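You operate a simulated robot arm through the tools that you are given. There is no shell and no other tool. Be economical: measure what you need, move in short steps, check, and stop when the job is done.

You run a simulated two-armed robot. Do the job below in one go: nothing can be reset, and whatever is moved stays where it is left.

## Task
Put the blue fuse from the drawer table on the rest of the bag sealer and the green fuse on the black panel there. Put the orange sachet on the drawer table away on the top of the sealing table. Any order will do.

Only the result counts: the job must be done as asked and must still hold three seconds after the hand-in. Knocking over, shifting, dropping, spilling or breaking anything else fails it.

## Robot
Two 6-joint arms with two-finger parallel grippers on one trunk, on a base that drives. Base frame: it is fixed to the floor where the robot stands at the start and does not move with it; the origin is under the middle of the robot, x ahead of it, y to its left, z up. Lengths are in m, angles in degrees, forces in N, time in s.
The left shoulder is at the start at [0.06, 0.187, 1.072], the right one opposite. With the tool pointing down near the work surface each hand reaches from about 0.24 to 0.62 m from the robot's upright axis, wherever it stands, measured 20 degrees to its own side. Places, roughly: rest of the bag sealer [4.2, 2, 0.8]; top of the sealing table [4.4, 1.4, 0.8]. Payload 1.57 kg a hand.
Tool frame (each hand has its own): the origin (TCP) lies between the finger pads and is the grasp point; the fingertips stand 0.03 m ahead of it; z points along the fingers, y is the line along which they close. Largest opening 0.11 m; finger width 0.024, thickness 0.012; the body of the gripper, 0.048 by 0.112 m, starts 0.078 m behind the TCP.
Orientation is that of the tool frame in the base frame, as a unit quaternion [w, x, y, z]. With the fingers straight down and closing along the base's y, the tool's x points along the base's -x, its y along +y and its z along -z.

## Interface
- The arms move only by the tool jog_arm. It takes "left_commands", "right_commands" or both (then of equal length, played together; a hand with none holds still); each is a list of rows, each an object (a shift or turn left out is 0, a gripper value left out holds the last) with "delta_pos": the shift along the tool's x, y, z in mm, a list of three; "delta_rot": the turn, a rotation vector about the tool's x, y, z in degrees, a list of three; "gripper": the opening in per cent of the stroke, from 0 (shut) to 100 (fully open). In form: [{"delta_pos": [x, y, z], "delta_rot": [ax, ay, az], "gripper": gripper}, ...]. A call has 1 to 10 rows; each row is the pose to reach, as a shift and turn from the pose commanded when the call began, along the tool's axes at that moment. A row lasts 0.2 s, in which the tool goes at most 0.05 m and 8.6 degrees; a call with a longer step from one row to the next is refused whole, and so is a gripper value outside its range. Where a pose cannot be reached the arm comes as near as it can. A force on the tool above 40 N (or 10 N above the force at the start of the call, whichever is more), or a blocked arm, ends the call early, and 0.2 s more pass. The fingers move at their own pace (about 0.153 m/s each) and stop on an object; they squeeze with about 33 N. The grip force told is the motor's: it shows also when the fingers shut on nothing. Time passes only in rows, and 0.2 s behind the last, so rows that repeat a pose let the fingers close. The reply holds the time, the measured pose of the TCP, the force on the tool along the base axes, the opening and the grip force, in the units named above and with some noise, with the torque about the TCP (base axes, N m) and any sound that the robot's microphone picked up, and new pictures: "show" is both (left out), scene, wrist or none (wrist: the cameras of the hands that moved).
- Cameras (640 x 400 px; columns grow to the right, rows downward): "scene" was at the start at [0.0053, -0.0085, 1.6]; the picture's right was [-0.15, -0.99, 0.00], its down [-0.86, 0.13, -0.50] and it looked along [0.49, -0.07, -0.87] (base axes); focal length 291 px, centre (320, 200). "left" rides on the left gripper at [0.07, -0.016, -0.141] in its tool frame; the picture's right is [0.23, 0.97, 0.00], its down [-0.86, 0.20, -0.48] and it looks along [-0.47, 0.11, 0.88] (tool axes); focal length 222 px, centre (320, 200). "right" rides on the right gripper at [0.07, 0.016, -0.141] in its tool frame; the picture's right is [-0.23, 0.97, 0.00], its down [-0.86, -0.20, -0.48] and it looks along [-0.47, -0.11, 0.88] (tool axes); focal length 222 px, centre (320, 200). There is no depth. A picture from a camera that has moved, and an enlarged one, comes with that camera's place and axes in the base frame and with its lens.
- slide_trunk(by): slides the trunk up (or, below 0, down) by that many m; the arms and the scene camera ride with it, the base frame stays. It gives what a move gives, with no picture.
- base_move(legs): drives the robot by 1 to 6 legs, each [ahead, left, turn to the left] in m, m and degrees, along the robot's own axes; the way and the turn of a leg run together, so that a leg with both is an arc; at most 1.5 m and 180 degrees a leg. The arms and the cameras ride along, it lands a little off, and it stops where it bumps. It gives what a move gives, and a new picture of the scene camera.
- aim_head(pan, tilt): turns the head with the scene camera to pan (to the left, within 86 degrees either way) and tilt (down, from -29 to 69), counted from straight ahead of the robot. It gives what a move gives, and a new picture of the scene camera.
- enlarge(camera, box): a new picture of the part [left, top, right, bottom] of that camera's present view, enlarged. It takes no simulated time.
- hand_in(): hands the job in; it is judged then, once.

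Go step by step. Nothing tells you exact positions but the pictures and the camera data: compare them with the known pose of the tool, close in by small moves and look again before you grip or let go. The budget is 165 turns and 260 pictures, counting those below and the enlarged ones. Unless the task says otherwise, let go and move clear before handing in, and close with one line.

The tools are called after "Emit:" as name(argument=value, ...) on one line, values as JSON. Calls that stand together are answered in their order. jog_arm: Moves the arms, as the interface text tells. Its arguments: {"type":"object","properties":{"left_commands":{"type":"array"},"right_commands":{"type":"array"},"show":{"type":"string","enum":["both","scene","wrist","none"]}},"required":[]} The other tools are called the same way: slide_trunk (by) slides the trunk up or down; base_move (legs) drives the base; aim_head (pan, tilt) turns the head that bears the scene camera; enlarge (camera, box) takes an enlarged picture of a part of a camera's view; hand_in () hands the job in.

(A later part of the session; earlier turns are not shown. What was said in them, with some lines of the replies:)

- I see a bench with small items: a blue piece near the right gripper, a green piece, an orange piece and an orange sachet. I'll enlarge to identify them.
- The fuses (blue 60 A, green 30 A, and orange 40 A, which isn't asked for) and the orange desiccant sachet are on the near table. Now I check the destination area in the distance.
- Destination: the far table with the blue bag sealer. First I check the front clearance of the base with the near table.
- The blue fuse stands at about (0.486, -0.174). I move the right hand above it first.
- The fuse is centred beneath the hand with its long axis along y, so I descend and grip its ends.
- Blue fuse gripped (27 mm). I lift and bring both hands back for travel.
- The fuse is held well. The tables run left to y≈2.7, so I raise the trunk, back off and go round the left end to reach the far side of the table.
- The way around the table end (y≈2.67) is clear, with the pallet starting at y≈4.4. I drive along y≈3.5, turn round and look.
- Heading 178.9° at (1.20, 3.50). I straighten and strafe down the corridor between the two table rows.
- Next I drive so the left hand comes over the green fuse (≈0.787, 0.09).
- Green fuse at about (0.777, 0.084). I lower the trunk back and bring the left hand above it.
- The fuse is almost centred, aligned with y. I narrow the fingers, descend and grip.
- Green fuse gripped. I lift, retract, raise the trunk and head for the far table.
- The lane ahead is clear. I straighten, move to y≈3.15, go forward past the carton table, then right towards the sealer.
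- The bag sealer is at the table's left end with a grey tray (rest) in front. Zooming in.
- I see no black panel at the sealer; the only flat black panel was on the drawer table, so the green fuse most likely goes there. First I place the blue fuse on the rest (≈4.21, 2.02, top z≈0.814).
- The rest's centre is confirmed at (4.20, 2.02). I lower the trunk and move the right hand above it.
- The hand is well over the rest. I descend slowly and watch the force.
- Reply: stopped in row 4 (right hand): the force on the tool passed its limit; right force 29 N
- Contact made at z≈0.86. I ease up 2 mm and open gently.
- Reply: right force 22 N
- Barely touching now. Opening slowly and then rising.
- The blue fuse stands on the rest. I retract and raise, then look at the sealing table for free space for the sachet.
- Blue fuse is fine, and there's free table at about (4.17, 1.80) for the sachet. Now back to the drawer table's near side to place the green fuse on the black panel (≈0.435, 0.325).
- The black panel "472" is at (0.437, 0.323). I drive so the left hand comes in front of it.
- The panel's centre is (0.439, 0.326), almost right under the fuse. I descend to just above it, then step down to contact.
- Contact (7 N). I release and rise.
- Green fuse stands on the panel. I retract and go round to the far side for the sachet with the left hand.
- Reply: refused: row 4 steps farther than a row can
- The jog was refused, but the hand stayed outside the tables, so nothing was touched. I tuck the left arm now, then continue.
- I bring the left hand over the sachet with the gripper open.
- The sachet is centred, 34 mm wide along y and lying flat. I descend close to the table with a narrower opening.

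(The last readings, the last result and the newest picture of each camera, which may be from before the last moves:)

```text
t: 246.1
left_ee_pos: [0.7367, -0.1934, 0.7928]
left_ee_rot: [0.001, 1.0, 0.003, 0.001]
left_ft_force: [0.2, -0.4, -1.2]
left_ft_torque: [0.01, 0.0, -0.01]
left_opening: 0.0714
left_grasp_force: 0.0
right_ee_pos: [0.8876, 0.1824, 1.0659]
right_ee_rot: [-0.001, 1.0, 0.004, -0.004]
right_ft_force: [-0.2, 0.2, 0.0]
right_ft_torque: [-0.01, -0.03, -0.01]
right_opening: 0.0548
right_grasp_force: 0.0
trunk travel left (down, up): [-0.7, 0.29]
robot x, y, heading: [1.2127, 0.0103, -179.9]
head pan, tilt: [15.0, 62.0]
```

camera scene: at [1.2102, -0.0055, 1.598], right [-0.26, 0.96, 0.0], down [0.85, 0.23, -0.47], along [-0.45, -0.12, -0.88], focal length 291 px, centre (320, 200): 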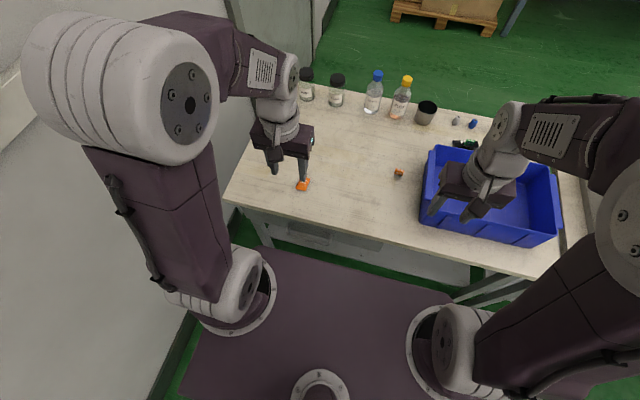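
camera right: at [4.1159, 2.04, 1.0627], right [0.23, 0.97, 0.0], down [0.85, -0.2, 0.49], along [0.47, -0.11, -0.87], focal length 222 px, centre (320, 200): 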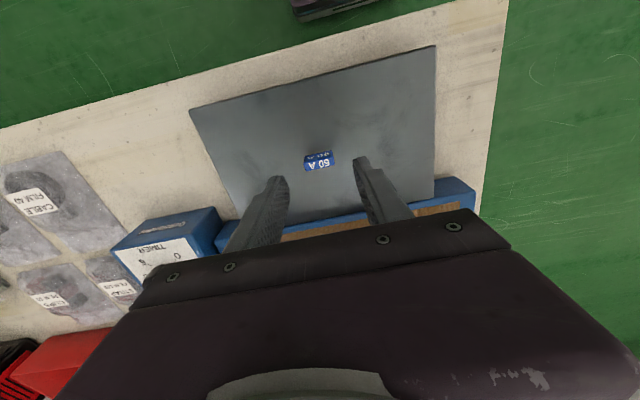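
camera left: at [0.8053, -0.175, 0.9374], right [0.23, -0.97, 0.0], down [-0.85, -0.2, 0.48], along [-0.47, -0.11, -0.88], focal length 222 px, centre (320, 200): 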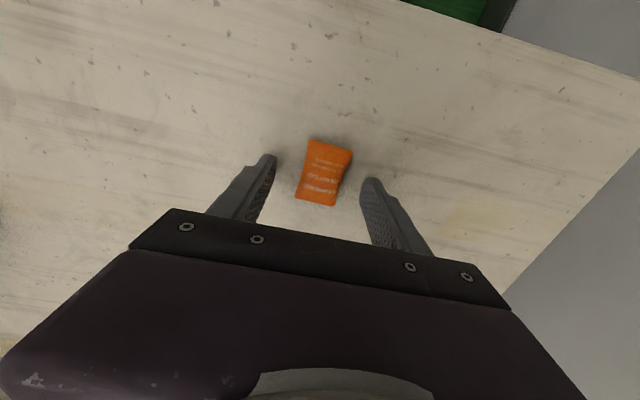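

Emit:
jog_arm(left_commands=[{"delta_pos": [0, 0, 1.5]}, {"delta_pos": [0, 0, 1.5], "gripper": 40}, {"delta_pos": [0, 0, 1.5], "gripper": 20}, {"delta_pos": [0, 0, 1.5], "gripper": 0}, {"delta_pos": [0, 0, 1.5], "gripper": 0}, {"delta_pos": [0, 0, 1.5], "gripper": 0}], show="wrist")

Emit:
enlarge(camera="left", box=[240, 110, 400, 210])

```text
t: 247.5
left_ee_pos: [0.7355, -0.1923, 0.7916]
left_ee_rot: [-0.001, 1.0, 0.002, 0.0]
left_ft_force: [0.7, -0.4, 1.1]
left_ft_torque: [0.0, -0.04, -0.03]
left_opening: 0.0301
left_grasp_force: 32.8
right_ee_pos: [0.8901, 0.1822, 1.0649]
right_ee_rot: [0.0, 1.0, 0.004, -0.004]
right_ft_force: [-0.6, 0.0, 0.1]
right_ft_torque: [-0.01, 0.02, -0.01]
right_opening: 0.0551
right_grasp_force: 0.1
trunk travel left (down, up): [-0.7, 0.29]
robot x, y, heading: [1.2136, 0.0111, -179.7]
head pan, tilt: [15.0, 62.0]
camera left: at [0.8054, -0.1748, 0.9328], right [0.23, -0.97, 0.0], down [-0.85, -0.2, 0.48], along [-0.47, -0.11, -0.88], focal length 222 px, centre (320, 200)
```

left: 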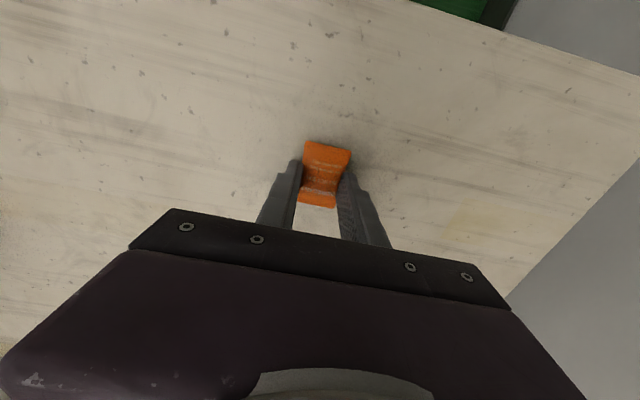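

```text
4.00 times, centred on (320, 160) of left
camera zoom: at [0.8054, -0.1748, 0.9328], right [0.23, -0.97, 0.0], down [-0.85, -0.2, 0.48], along [-0.47, -0.11, -0.88], focal length 888 px, centre (320, 360)
```

zoom: 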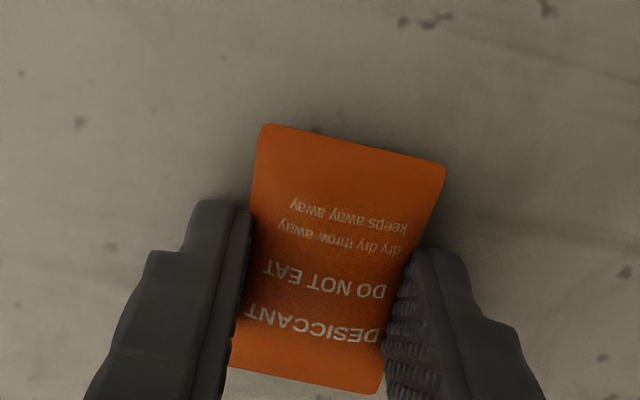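

Sachet gripped. I lift, retract, and check that it is held.

Emit:
jog_arm(left_commands=[{"delta_pos": [0, 0, -30]}, {"delta_pos": [0, 0, -70]}, {"delta_pos": [0, 0, -115]}, {"delta_pos": [0, 0, -160]}, {"delta_pos": [0, 0, -205]}, {"delta_pos": [0, 0, -250]}, {"delta_pos": [30, 0, -272]}, {"delta_pos": [70, 0, -272]}, {"delta_pos": [110, 0, -272]}, {"delta_pos": [140, 0, -272]}], show="wrist")

Emit:
slide_trunk(by=0.15)

```text
t: 249.7
left_ee_pos: [0.8782, -0.1917, 1.0625]
left_ee_rot: [0.0, 1.0, 0.002, 0.0]
left_ft_force: [0.7, 0.7, 0.1]
left_ft_torque: [0.01, 0.02, 0.01]
left_opening: 0.0302
left_grasp_force: 33.8
right_ee_pos: [0.892, 0.1817, 1.0655]
right_ee_rot: [-0.001, 1.0, 0.002, -0.006]
right_ft_force: [0.2, -0.3, 0.2]
right_ft_torque: [0.01, 0.02, 0.03]
right_opening: 0.055
right_grasp_force: 0.0
trunk travel left (down, up): [-0.7, 0.29]
robot x, y, heading: [1.2146, 0.0123, -179.3]
head pan, tilt: [15.0, 62.0]
camera left: at [0.9471, -0.1751, 1.2047], right [0.23, -0.97, 0.0], down [-0.85, -0.2, 0.48], along [-0.47, -0.11, -0.88], focal length 222 px, centre (320, 200)
```

left: 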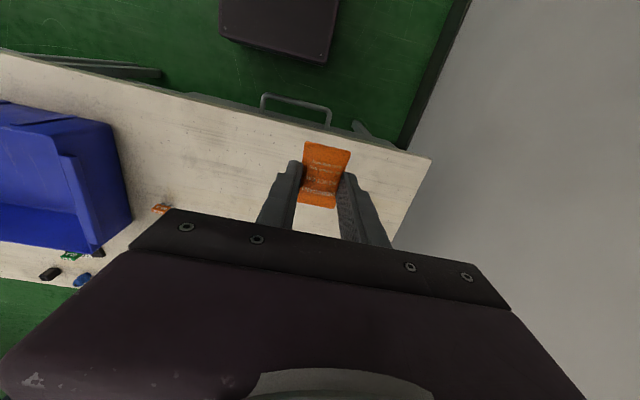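

```text
t: 251.5
left_ee_pos: [0.8762, -0.1928, 1.213]
left_ee_rot: [0.0, 1.0, 0.002, 0.0]
left_ft_force: [0.0, 0.0, 0.5]
left_ft_torque: [-0.03, 0.0, 0.0]
left_opening: 0.0301
left_grasp_force: 32.4
right_ee_pos: [0.8893, 0.1828, 1.216]
right_ee_rot: [0.0, 1.0, 0.004, -0.005]
right_ft_force: [0.6, 0.1, 0.4]
right_ft_torque: [-0.01, 0.0, 0.03]
right_opening: 0.055
right_grasp_force: 0.0
trunk travel left (down, up): [-0.85, 0.14]
robot x, y, heading: [1.215, 0.0096, -179.5]
head pan, tilt: [15.0, 62.0]
```

Held. Now back up the corridor and over to the sealing table.

Emit:
base_move(legs=[[0, 0, -0.5], [0, -1.1, 0], [0, -1.1, 0], [0, -0.98, 0], [0, 0, 180]])

Emit:
aim_head(pan=0, tilt=35)

```text
t: 274.7
left_ee_pos: [1.6063, 3.3848, 1.2128]
left_ee_rot: [0.0, 0.016, 1.0, 0.0]
left_ft_force: [0.1, 1.0, 0.5]
left_ft_torque: [-0.02, -0.01, -0.01]
left_opening: 0.0302
left_grasp_force: 33.3
right_ee_pos: [1.5808, 3.0093, 1.2158]
right_ee_rot: [0.004, 0.015, 1.0, 0.001]
right_ft_force: [-0.7, -0.1, 1.6]
right_ft_torque: [0.0, 0.03, -0.02]
right_opening: 0.0548
right_grasp_force: 0.0
trunk travel left (down, up): [-0.85, 0.14]
robot x, y, heading: [1.2592, 3.1954, -2.0]
head pan, tilt: [15.0, 62.0]
camera scene: at [1.2661, 3.2121, 1.7479], right [0.23, -0.97, 0.0], down [-0.86, -0.2, -0.47], along [0.46, 0.11, -0.88], focal length 291 px, centre (320, 200)
```

scene: 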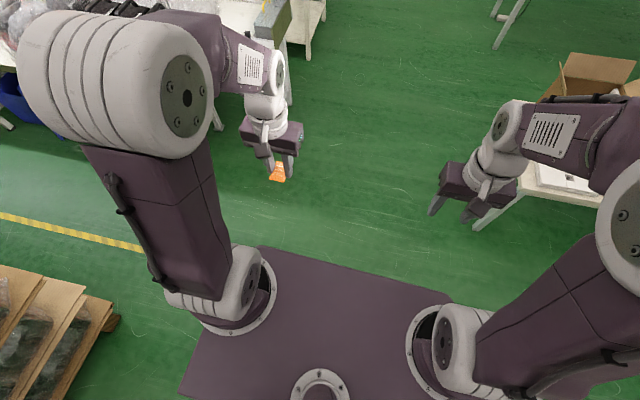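

```text
t: 275.6
left_ee_pos: [1.6077, 3.3857, 1.2134]
left_ee_rot: [0.0, 0.016, 1.0, -0.001]
left_ft_force: [0.3, -0.1, 0.0]
left_ft_torque: [0.0, -0.01, 0.01]
left_opening: 0.0302
left_grasp_force: 33.1
right_ee_pos: [1.5807, 3.0092, 1.2143]
right_ee_rot: [0.004, 0.016, 1.0, 0.0]
right_ft_force: [0.0, 0.8, 0.4]
right_ft_torque: [-0.01, -0.01, -0.02]
right_opening: 0.0547
right_grasp_force: 0.1
trunk travel left (down, up): [-0.85, 0.14]
robot x, y, heading: [1.263, 3.1998, -1.5]
head pan, tilt: [0.0, 35.0]
camera scene: at [1.2913, 3.1949, 1.7844], right [-0.03, -1.0, 0.0], down [-0.57, 0.02, -0.82], along [0.82, -0.03, -0.57], focal length 291 px, centre (320, 200)
```

scene: 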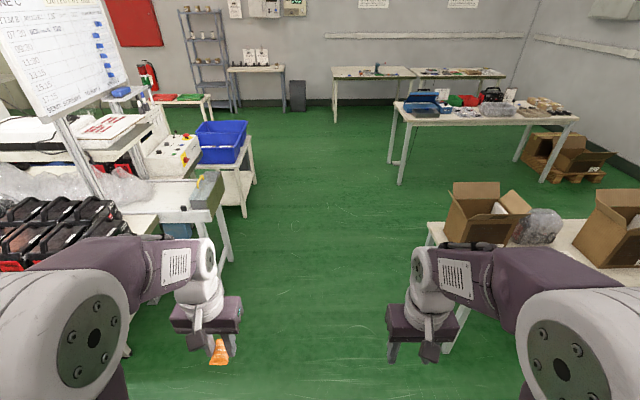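

Emit:
base_move(legs=[[0, -0.02, 1.7], [1.4, 0, 0], [0.55, 0, 0], [0, -0.8, 0], [0, -0.77, 0]])

Emit:
enlarge(camera="scene", box=[160, 170, 480, 370])

```text
t: 293.4
left_ee_pos: [3.5506, 1.787, 1.2131]
left_ee_rot: [-0.001, 0.005, 1.0, 0.0]
left_ft_force: [0.4, 0.4, 0.0]
left_ft_torque: [-0.01, 0.02, -0.01]
left_opening: 0.0299
left_grasp_force: 32.8
right_ee_pos: [3.5318, 1.4105, 1.2154]
right_ee_rot: [0.005, 0.004, 1.0, -0.001]
right_ft_force: [0.4, 0.0, 0.3]
right_ft_torque: [-0.02, -0.04, -0.02]
right_opening: 0.0549
right_grasp_force: 0.1
trunk travel left (down, up): [-0.85, 0.14]
robot x, y, heading: [3.2117, 1.5875, -0.2]
head pan, tilt: [0.0, 35.0]
camera scene: at [3.239, 1.5908, 1.7845], right [-0.01, -1.0, 0.0], down [-0.57, 0.0, -0.82], along [0.82, -0.01, -0.57], focal length 291 px, centre (320, 200)
```

scene: 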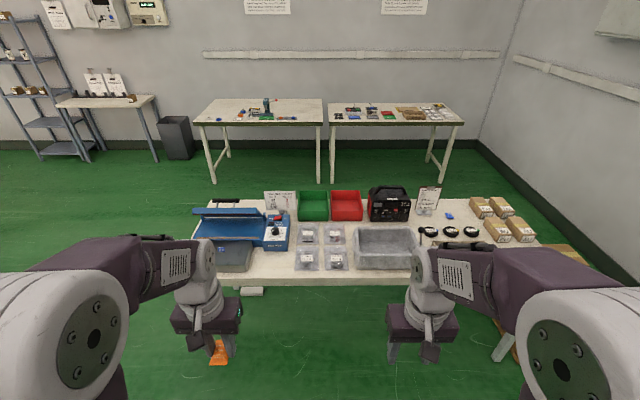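

```text
2.00 times, centred on (320, 270) of scene
camera zoom: at [3.239, 1.5908, 1.7845], right [-0.01, -1.0, 0.0], down [-0.57, 0.0, -0.82], along [0.82, -0.01, -0.57], focal length 582 px, centre (320, 60)
```

zoom: 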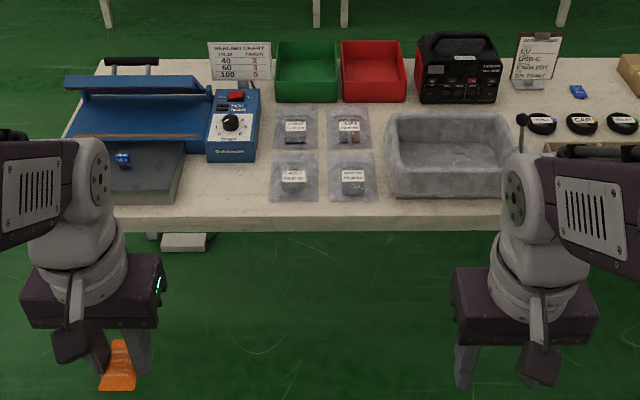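

A free spot at about (4.175, 1.797) lies between the rest and the pouches. I drive up and lower the trunk.

Emit:
base_move(legs=[[0.49, 0.01, 0.2]])

Emit:
slide_trunk(by=-0.15)

Emit:
aim_head(pan=0, tilt=60)

```text
t: 296.4
left_ee_pos: [4.0424, 1.7944, 1.2139]
left_ee_rot: [0.0, 0.002, 1.0, 0.0]
left_ft_force: [0.7, -0.6, 0.1]
left_ft_torque: [0.03, -0.04, -0.03]
left_opening: 0.0304
left_grasp_force: 33.0
right_ee_pos: [4.0252, 1.42, 1.2164]
right_ee_rot: [0.005, 0.001, 1.0, -0.001]
right_ft_force: [0.4, -0.2, -0.1]
right_ft_torque: [0.01, -0.03, 0.02]
right_opening: 0.0548
right_grasp_force: 0.1
trunk travel left (down, up): [-0.85, 0.14]
robot x, y, heading: [3.7057, 1.5953, -0.4]
head pan, tilt: [0.0, 35.0]
camera scene: at [3.7305, 1.5965, 1.7845], right [0.0, -1.0, 0.0], down [-0.57, 0.0, -0.82], along [0.82, 0.0, -0.57], focal length 291 px, centre (320, 200)
```

scene: 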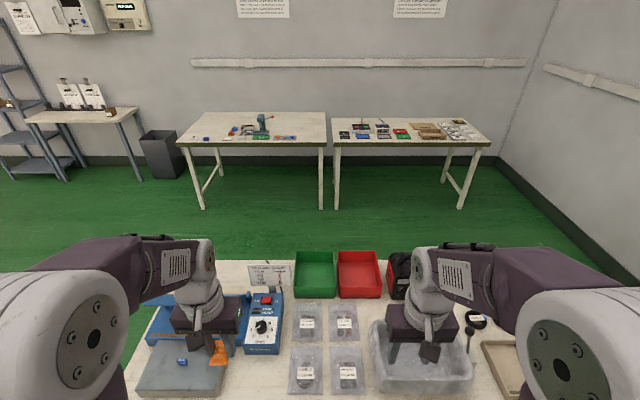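

```text
t: 298.1
left_ee_pos: [4.0428, 1.7949, 1.0628]
left_ee_rot: [0.0, 0.002, 1.0, 0.001]
left_ft_force: [0.0, 0.2, 0.9]
left_ft_torque: [0.0, -0.03, -0.01]
left_opening: 0.0301
left_grasp_force: 32.5
right_ee_pos: [4.0264, 1.42, 1.0644]
right_ee_rot: [0.005, 0.001, 1.0, 0.0]
right_ft_force: [-0.2, -0.5, 0.2]
right_ft_torque: [0.0, 0.0, 0.02]
right_opening: 0.0552
right_grasp_force: 0.0
trunk travel left (down, up): [-0.7, 0.29]
robot x, y, heading: [3.7044, 1.5967, -0.3]
head pan, tilt: [0.0, 35.0]
```

```text
t: 299.0
left_ee_pos: [4.044, 1.7953, 1.0637]
left_ee_rot: [0.0, 0.002, 1.0, -0.001]
left_ft_force: [-0.3, 0.8, -0.4]
left_ft_torque: [-0.01, 0.04, 0.0]
left_opening: 0.0302
left_grasp_force: 32.6
right_ee_pos: [4.0263, 1.4192, 1.0652]
right_ee_rot: [0.005, 0.001, 1.0, 0.0]
right_ft_force: [-0.6, -0.9, -0.1]
right_ft_torque: [0.01, -0.03, -0.01]
right_opening: 0.0549
right_grasp_force: 0.1
trunk travel left (down, up): [-0.7, 0.29]
robot x, y, heading: [3.7085, 1.5929, -0.1]
head pan, tilt: [0.0, 60.0]
camera scene: at [3.7115, 1.5966, 1.6003], right [0.0, -1.0, 0.0], down [-0.87, 0.0, -0.5], along [0.5, 0.0, -0.87], focal length 291 px, centre (320, 200)
```

scene: 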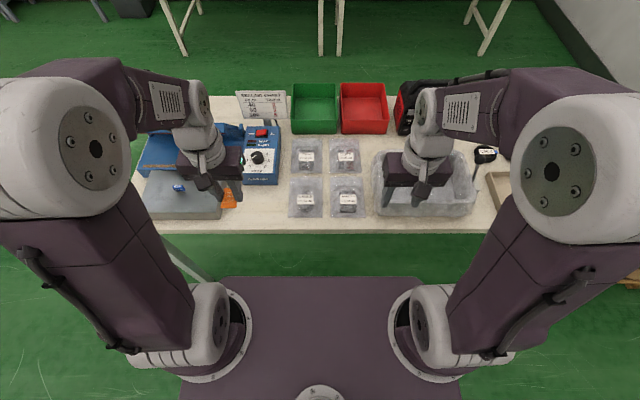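

Emit:
jog_arm(left_commands=[{"delta_pos": [-45, 0, 0]}, {"delta_pos": [-90, 0, 0]}, {"delta_pos": [-128, 0, 15]}, {"delta_pos": [-128, 0, 60]}, {"delta_pos": [-128, 0, 105]}, {"delta_pos": [-128, 0, 150]}, {"delta_pos": [-128, 0, 195]}, {"delta_pos": [-128, 0, 205]}, {"delta_pos": [-128, 0, 205]}], show="both")

```text
t: 301.0
left_ee_pos: [4.1704, 1.7951, 0.8583]
left_ee_rot: [0.0, 0.001, 1.0, 0.0]
left_ft_force: [-0.7, -0.8, -0.4]
left_ft_torque: [-0.01, 0.0, -0.01]
left_opening: 0.0303
left_grasp_force: 33.6
right_ee_pos: [4.0259, 1.4197, 1.0654]
right_ee_rot: [0.005, 0.001, 1.0, 0.0]
right_ft_force: [0.4, -0.8, -0.1]
right_ft_torque: [0.02, 0.0, 0.01]
right_opening: 0.055
right_grasp_force: 0.0
trunk travel left (down, up): [-0.7, 0.29]
robot x, y, heading: [3.7057, 1.5942, -0.4]
head pan, tilt: [0.0, 60.0]
camera scene: at [3.7114, 1.5966, 1.6002], right [0.0, -1.0, 0.0], down [-0.87, 0.0, -0.5], along [0.5, 0.0, -0.87], focal length 291 px, centre (320, 200)
camera left: at [4.1007, 1.7806, 0.9996], right [-0.22, 0.97, 0.0], down [0.86, 0.2, 0.48], along [0.47, 0.11, -0.88], focal length 222 px, centre (320, 200)
```

scene: 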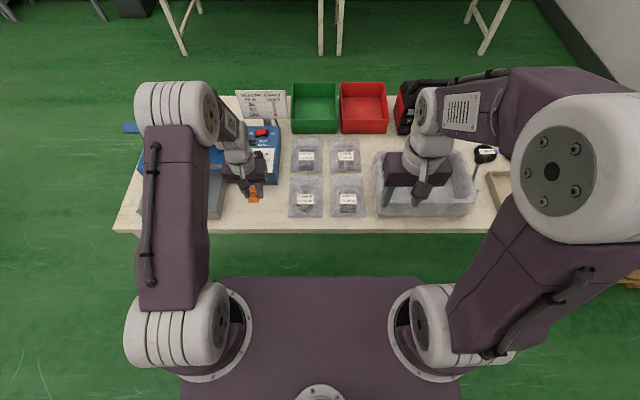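
left: 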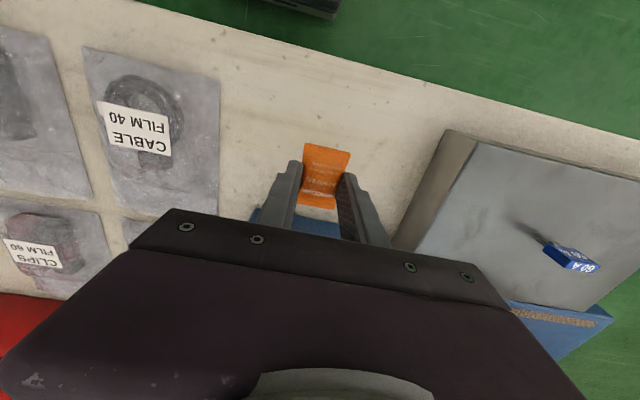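

Spot clear. I descend to near contact height (grasped at z=0.7916).

Emit:
jog_arm(left_commands=[{"delta_pos": [3, 0, 35]}, {"delta_pos": [3, 0, 58]}, {"delta_pos": [3, 0, 63]}, {"delta_pos": [3, 0, 63]}], show="none")

Emit:
jog_arm(left_commands=[{"delta_pos": [0, 0, 2]}, {"delta_pos": [0, 0, 2]}], show="wrist")

```text
t: 301.6
left_ee_pos: [4.1679, 1.7949, 0.8092]
left_ee_rot: [-0.001, 0.003, 1.0, 0.0]
left_ft_force: [-5.6, -3.3, 13.5]
left_ft_torque: [-0.26, 0.05, -0.11]
left_opening: 0.0303
left_grasp_force: 32.9
right_ee_pos: [4.0253, 1.4199, 1.0658]
right_ee_rot: [0.006, 0.001, 1.0, 0.0]
right_ft_force: [0.3, 0.5, -0.3]
right_ft_torque: [0.02, 0.01, 0.0]
right_opening: 0.055
right_grasp_force: 0.2
trunk travel left (down, up): [-0.7, 0.29]
robot x, y, heading: [3.7036, 1.5929, -0.1]
head pan, tilt: [0.0, 60.0]
stopped in row 2 (left hand): the force on the tool passed its limit (the readings are from after the stop); the commanded pose is now the measured one
```

```text
t: 302.2
left_ee_pos: [4.167, 1.7949, 0.8104]
left_ee_rot: [0.002, 0.002, 1.0, 0.001]
left_ft_force: [-2.9, 3.0, 29.4]
left_ft_torque: [-0.24, 0.4, -0.22]
left_opening: 0.0302
left_grasp_force: 32.8
right_ee_pos: [4.0226, 1.4201, 1.0665]
right_ee_rot: [0.006, 0.001, 1.0, 0.0]
right_ft_force: [0.2, 0.0, 0.5]
right_ft_torque: [0.0, -0.03, -0.01]
right_opening: 0.0545
right_grasp_force: 0.0
trunk travel left (down, up): [-0.7, 0.29]
robot x, y, heading: [3.7067, 1.5963, -0.2]
head pan, tilt: [0.0, 60.0]
camera left: at [4.0964, 1.7799, 0.9515], right [-0.22, 0.97, 0.0], down [0.85, 0.2, 0.48], along [0.47, 0.11, -0.88], focal length 222 px, centre (320, 200)
```

left: 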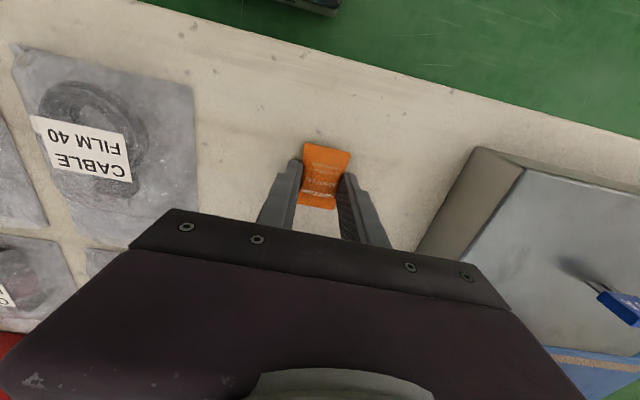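

Contact is higher here (this table is ~0.78). I ease off the pressure.

Emit:
jog_arm(left_commands=[{"delta_pos": [0, 0, -2]}, {"delta_pos": [0, 0, -3]}, {"delta_pos": [0, 0, -3]}], show="none")

Emit:
enlarge(camera="left", box=[240, 110, 400, 210])

```text
t: 303.0
left_ee_pos: [4.1672, 1.7948, 0.8097]
left_ee_rot: [-0.001, 0.002, 1.0, 0.0]
left_ft_force: [-1.9, 1.2, 9.7]
left_ft_torque: [-0.03, -0.09, -0.04]
left_opening: 0.0299
left_grasp_force: 33.1
right_ee_pos: [4.0259, 1.4196, 1.0656]
right_ee_rot: [0.005, 0.001, 1.0, -0.001]
right_ft_force: [0.0, 0.6, 0.7]
right_ft_torque: [0.0, 0.01, 0.01]
right_opening: 0.0551
right_grasp_force: 0.1
trunk travel left (down, up): [-0.7, 0.29]
robot x, y, heading: [3.7046, 1.5948, -0.1]
head pan, tilt: [0.0, 60.0]
```

```text
4.00 times, centred on (320, 160) of left
camera zoom: at [4.0975, 1.78, 0.952], right [-0.22, 0.97, 0.0], down [0.86, 0.2, 0.48], along [0.46, 0.11, -0.88], focal length 888 px, centre (320, 360)
```

zoom: 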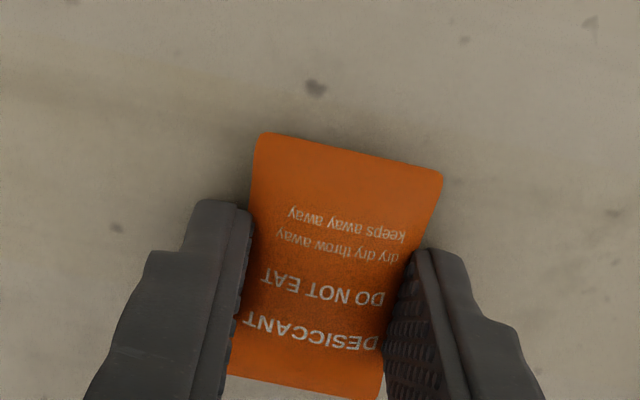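

It sits flat on the table top with slight contact. I release and rise.

Emit:
jog_arm(left_commands=[{"delta_pos": [0, 0, -1], "gripper": 30}, {"delta_pos": [0, 0, -1], "gripper": 45}, {"delta_pos": [0, 0, -1], "gripper": 55}, {"delta_pos": [0, 0, -1], "gripper": 55}, {"delta_pos": [0, 0, -25], "gripper": 55}, {"delta_pos": [0, 0, -70], "gripper": 55}, {"delta_pos": [0, 0, -115], "gripper": 55}, {"delta_pos": [0, 0, -160], "gripper": 55}, {"delta_pos": [0, 0, -205], "gripper": 55}], show="wrist")

Emit:
jog_arm(left_commands=[{"delta_pos": [0, 0, -40]}, {"delta_pos": [40, 0, -50]}, {"delta_pos": [85, 0, -50]}, {"delta_pos": [120, 0, -50]}], show="none")

Emit:
base_move(legs=[[-0.4, 0, 0]])

Emit:
aim_head(pan=10, tilt=40)

Emit:
enlarge(camera="scene", box=[200, 170, 440, 320])

```text
t: 305.0
left_ee_pos: [4.1669, 1.7953, 1.0153]
left_ee_rot: [-0.001, 0.002, 1.0, 0.0]
left_ft_force: [-0.6, 0.2, 0.0]
left_ft_torque: [0.02, -0.02, 0.03]
left_opening: 0.0604
left_grasp_force: 0.1
right_ee_pos: [4.0263, 1.4197, 1.0658]
right_ee_rot: [0.006, 0.001, 1.0, 0.0]
right_ft_force: [0.2, 0.3, 0.3]
right_ft_torque: [0.01, -0.02, -0.01]
right_opening: 0.0548
right_grasp_force: 0.1
trunk travel left (down, up): [-0.7, 0.29]
robot x, y, heading: [3.7058, 1.5944, 0.1]
head pan, tilt: [0.0, 60.0]
camera left: at [4.0975, 1.7806, 1.1576], right [-0.22, 0.97, 0.0], down [0.86, 0.2, 0.48], along [0.46, 0.11, -0.88], focal length 222 px, centre (320, 200)
```

left: 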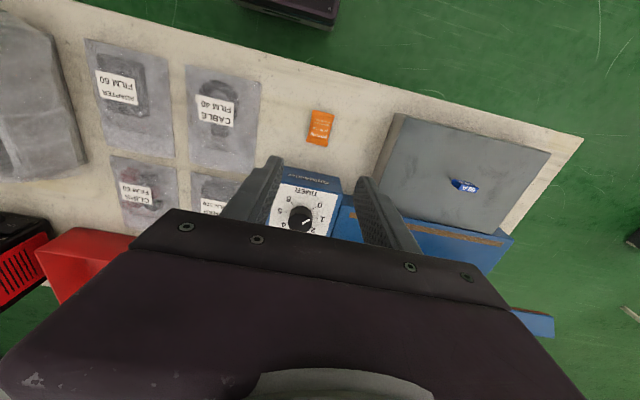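

```text
t: 306.0
left_ee_pos: [4.0474, 1.7963, 1.065]
left_ee_rot: [0.0, 0.002, 1.0, -0.001]
left_ft_force: [-0.5, -0.6, -0.4]
left_ft_torque: [0.0, -0.03, 0.02]
left_opening: 0.0603
left_grasp_force: 0.1
right_ee_pos: [4.0271, 1.421, 1.0651]
right_ee_rot: [0.005, 0.0, 1.0, 0.0]
right_ft_force: [-0.2, -0.3, -0.8]
right_ft_torque: [0.0, 0.03, 0.01]
right_opening: 0.055
right_grasp_force: 0.0
trunk travel left (down, up): [-0.7, 0.29]
robot x, y, heading: [3.7086, 1.5927, -0.0]
head pan, tilt: [0.0, 60.0]
```

```text
t: 308.5
left_ee_pos: [3.6503, 1.7959, 1.0651]
left_ee_rot: [-0.001, 0.0, 1.0, 0.0]
left_ft_force: [-0.8, -0.3, 0.8]
left_ft_torque: [-0.03, 0.01, 0.02]
left_opening: 0.0605
left_grasp_force: 0.1
right_ee_pos: [3.6273, 1.4212, 1.0656]
right_ee_rot: [0.005, 0.0, 1.0, 0.0]
right_ft_force: [1.2, 0.8, -0.1]
right_ft_torque: [0.02, 0.02, 0.03]
right_opening: 0.055
right_grasp_force: 0.0
trunk travel left (down, up): [-0.7, 0.29]
robot x, y, heading: [3.306, 1.5945, 0.1]
head pan, tilt: [0.0, 60.0]
camera scene: at [3.3127, 1.5975, 1.6002], right [0.0, -1.0, 0.0], down [-0.87, 0.0, -0.5], along [0.5, 0.0, -0.87], focal length 291 px, centre (320, 200)
```

scene: 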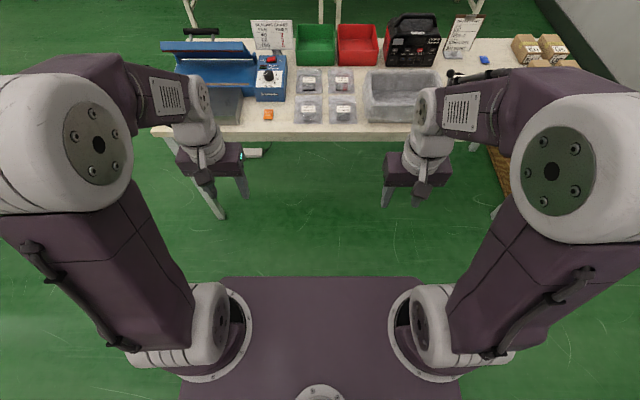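

```text
t: 309.3
left_ee_pos: [3.6501, 1.7973, 1.0648]
left_ee_rot: [0.0, 0.001, 1.0, 0.0]
left_ft_force: [-0.7, 0.1, -0.6]
left_ft_torque: [0.0, 0.02, 0.01]
left_opening: 0.0605
left_grasp_force: 0.1
right_ee_pos: [3.6271, 1.4212, 1.0639]
right_ee_rot: [0.004, 0.0, 1.0, -0.001]
right_ft_force: [0.5, 0.1, -0.5]
right_ft_torque: [0.02, 0.03, 0.05]
right_opening: 0.0549
right_grasp_force: 0.0
trunk travel left (down, up): [-0.7, 0.29]
robot x, y, heading: [3.3035, 1.5962, -0.1]
head pan, tilt: [10.0, 40.0]
camera scene: at [3.3287, 1.6121, 1.6269], right [0.17, -0.99, 0.0], down [-0.63, -0.11, -0.77], along [0.75, 0.13, -0.64], focal length 291 px, centre (320, 200)
```

scene: 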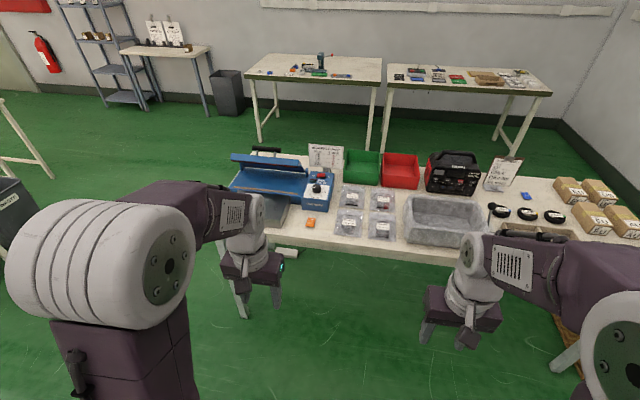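

```text
2.67 times, centred on (320, 245) of scene
camera zoom: at [3.3287, 1.6121, 1.6269], right [0.17, -0.99, 0.0], down [-0.63, -0.11, -0.77], along [0.75, 0.13, -0.64], focal length 775 px, centre (320, 80)
```

zoom: 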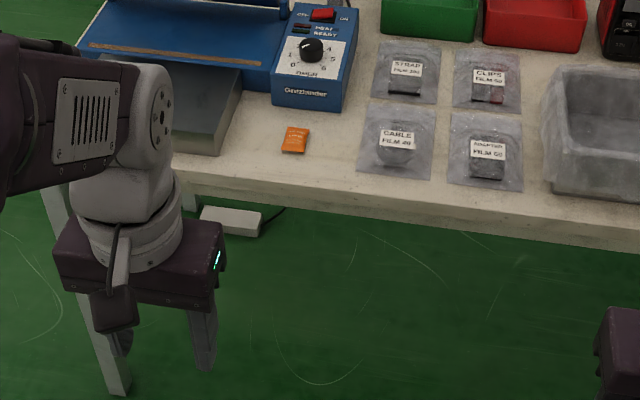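

The sachet lies on the sealing table, the blue fuse on the rest, and the green fuse on the black panel. Both hands are clear, so I hand in.

Emit:
hand_in()

```text
The job is handed in.
```

I've handed the job in: the blue fuse is on the bag sealer's rest and the orange sachet is on the sealing table top. The green fuse is on the black "472" panel on the drawer table; I took that to be the panel you meant because I saw no black panel at the sealer.
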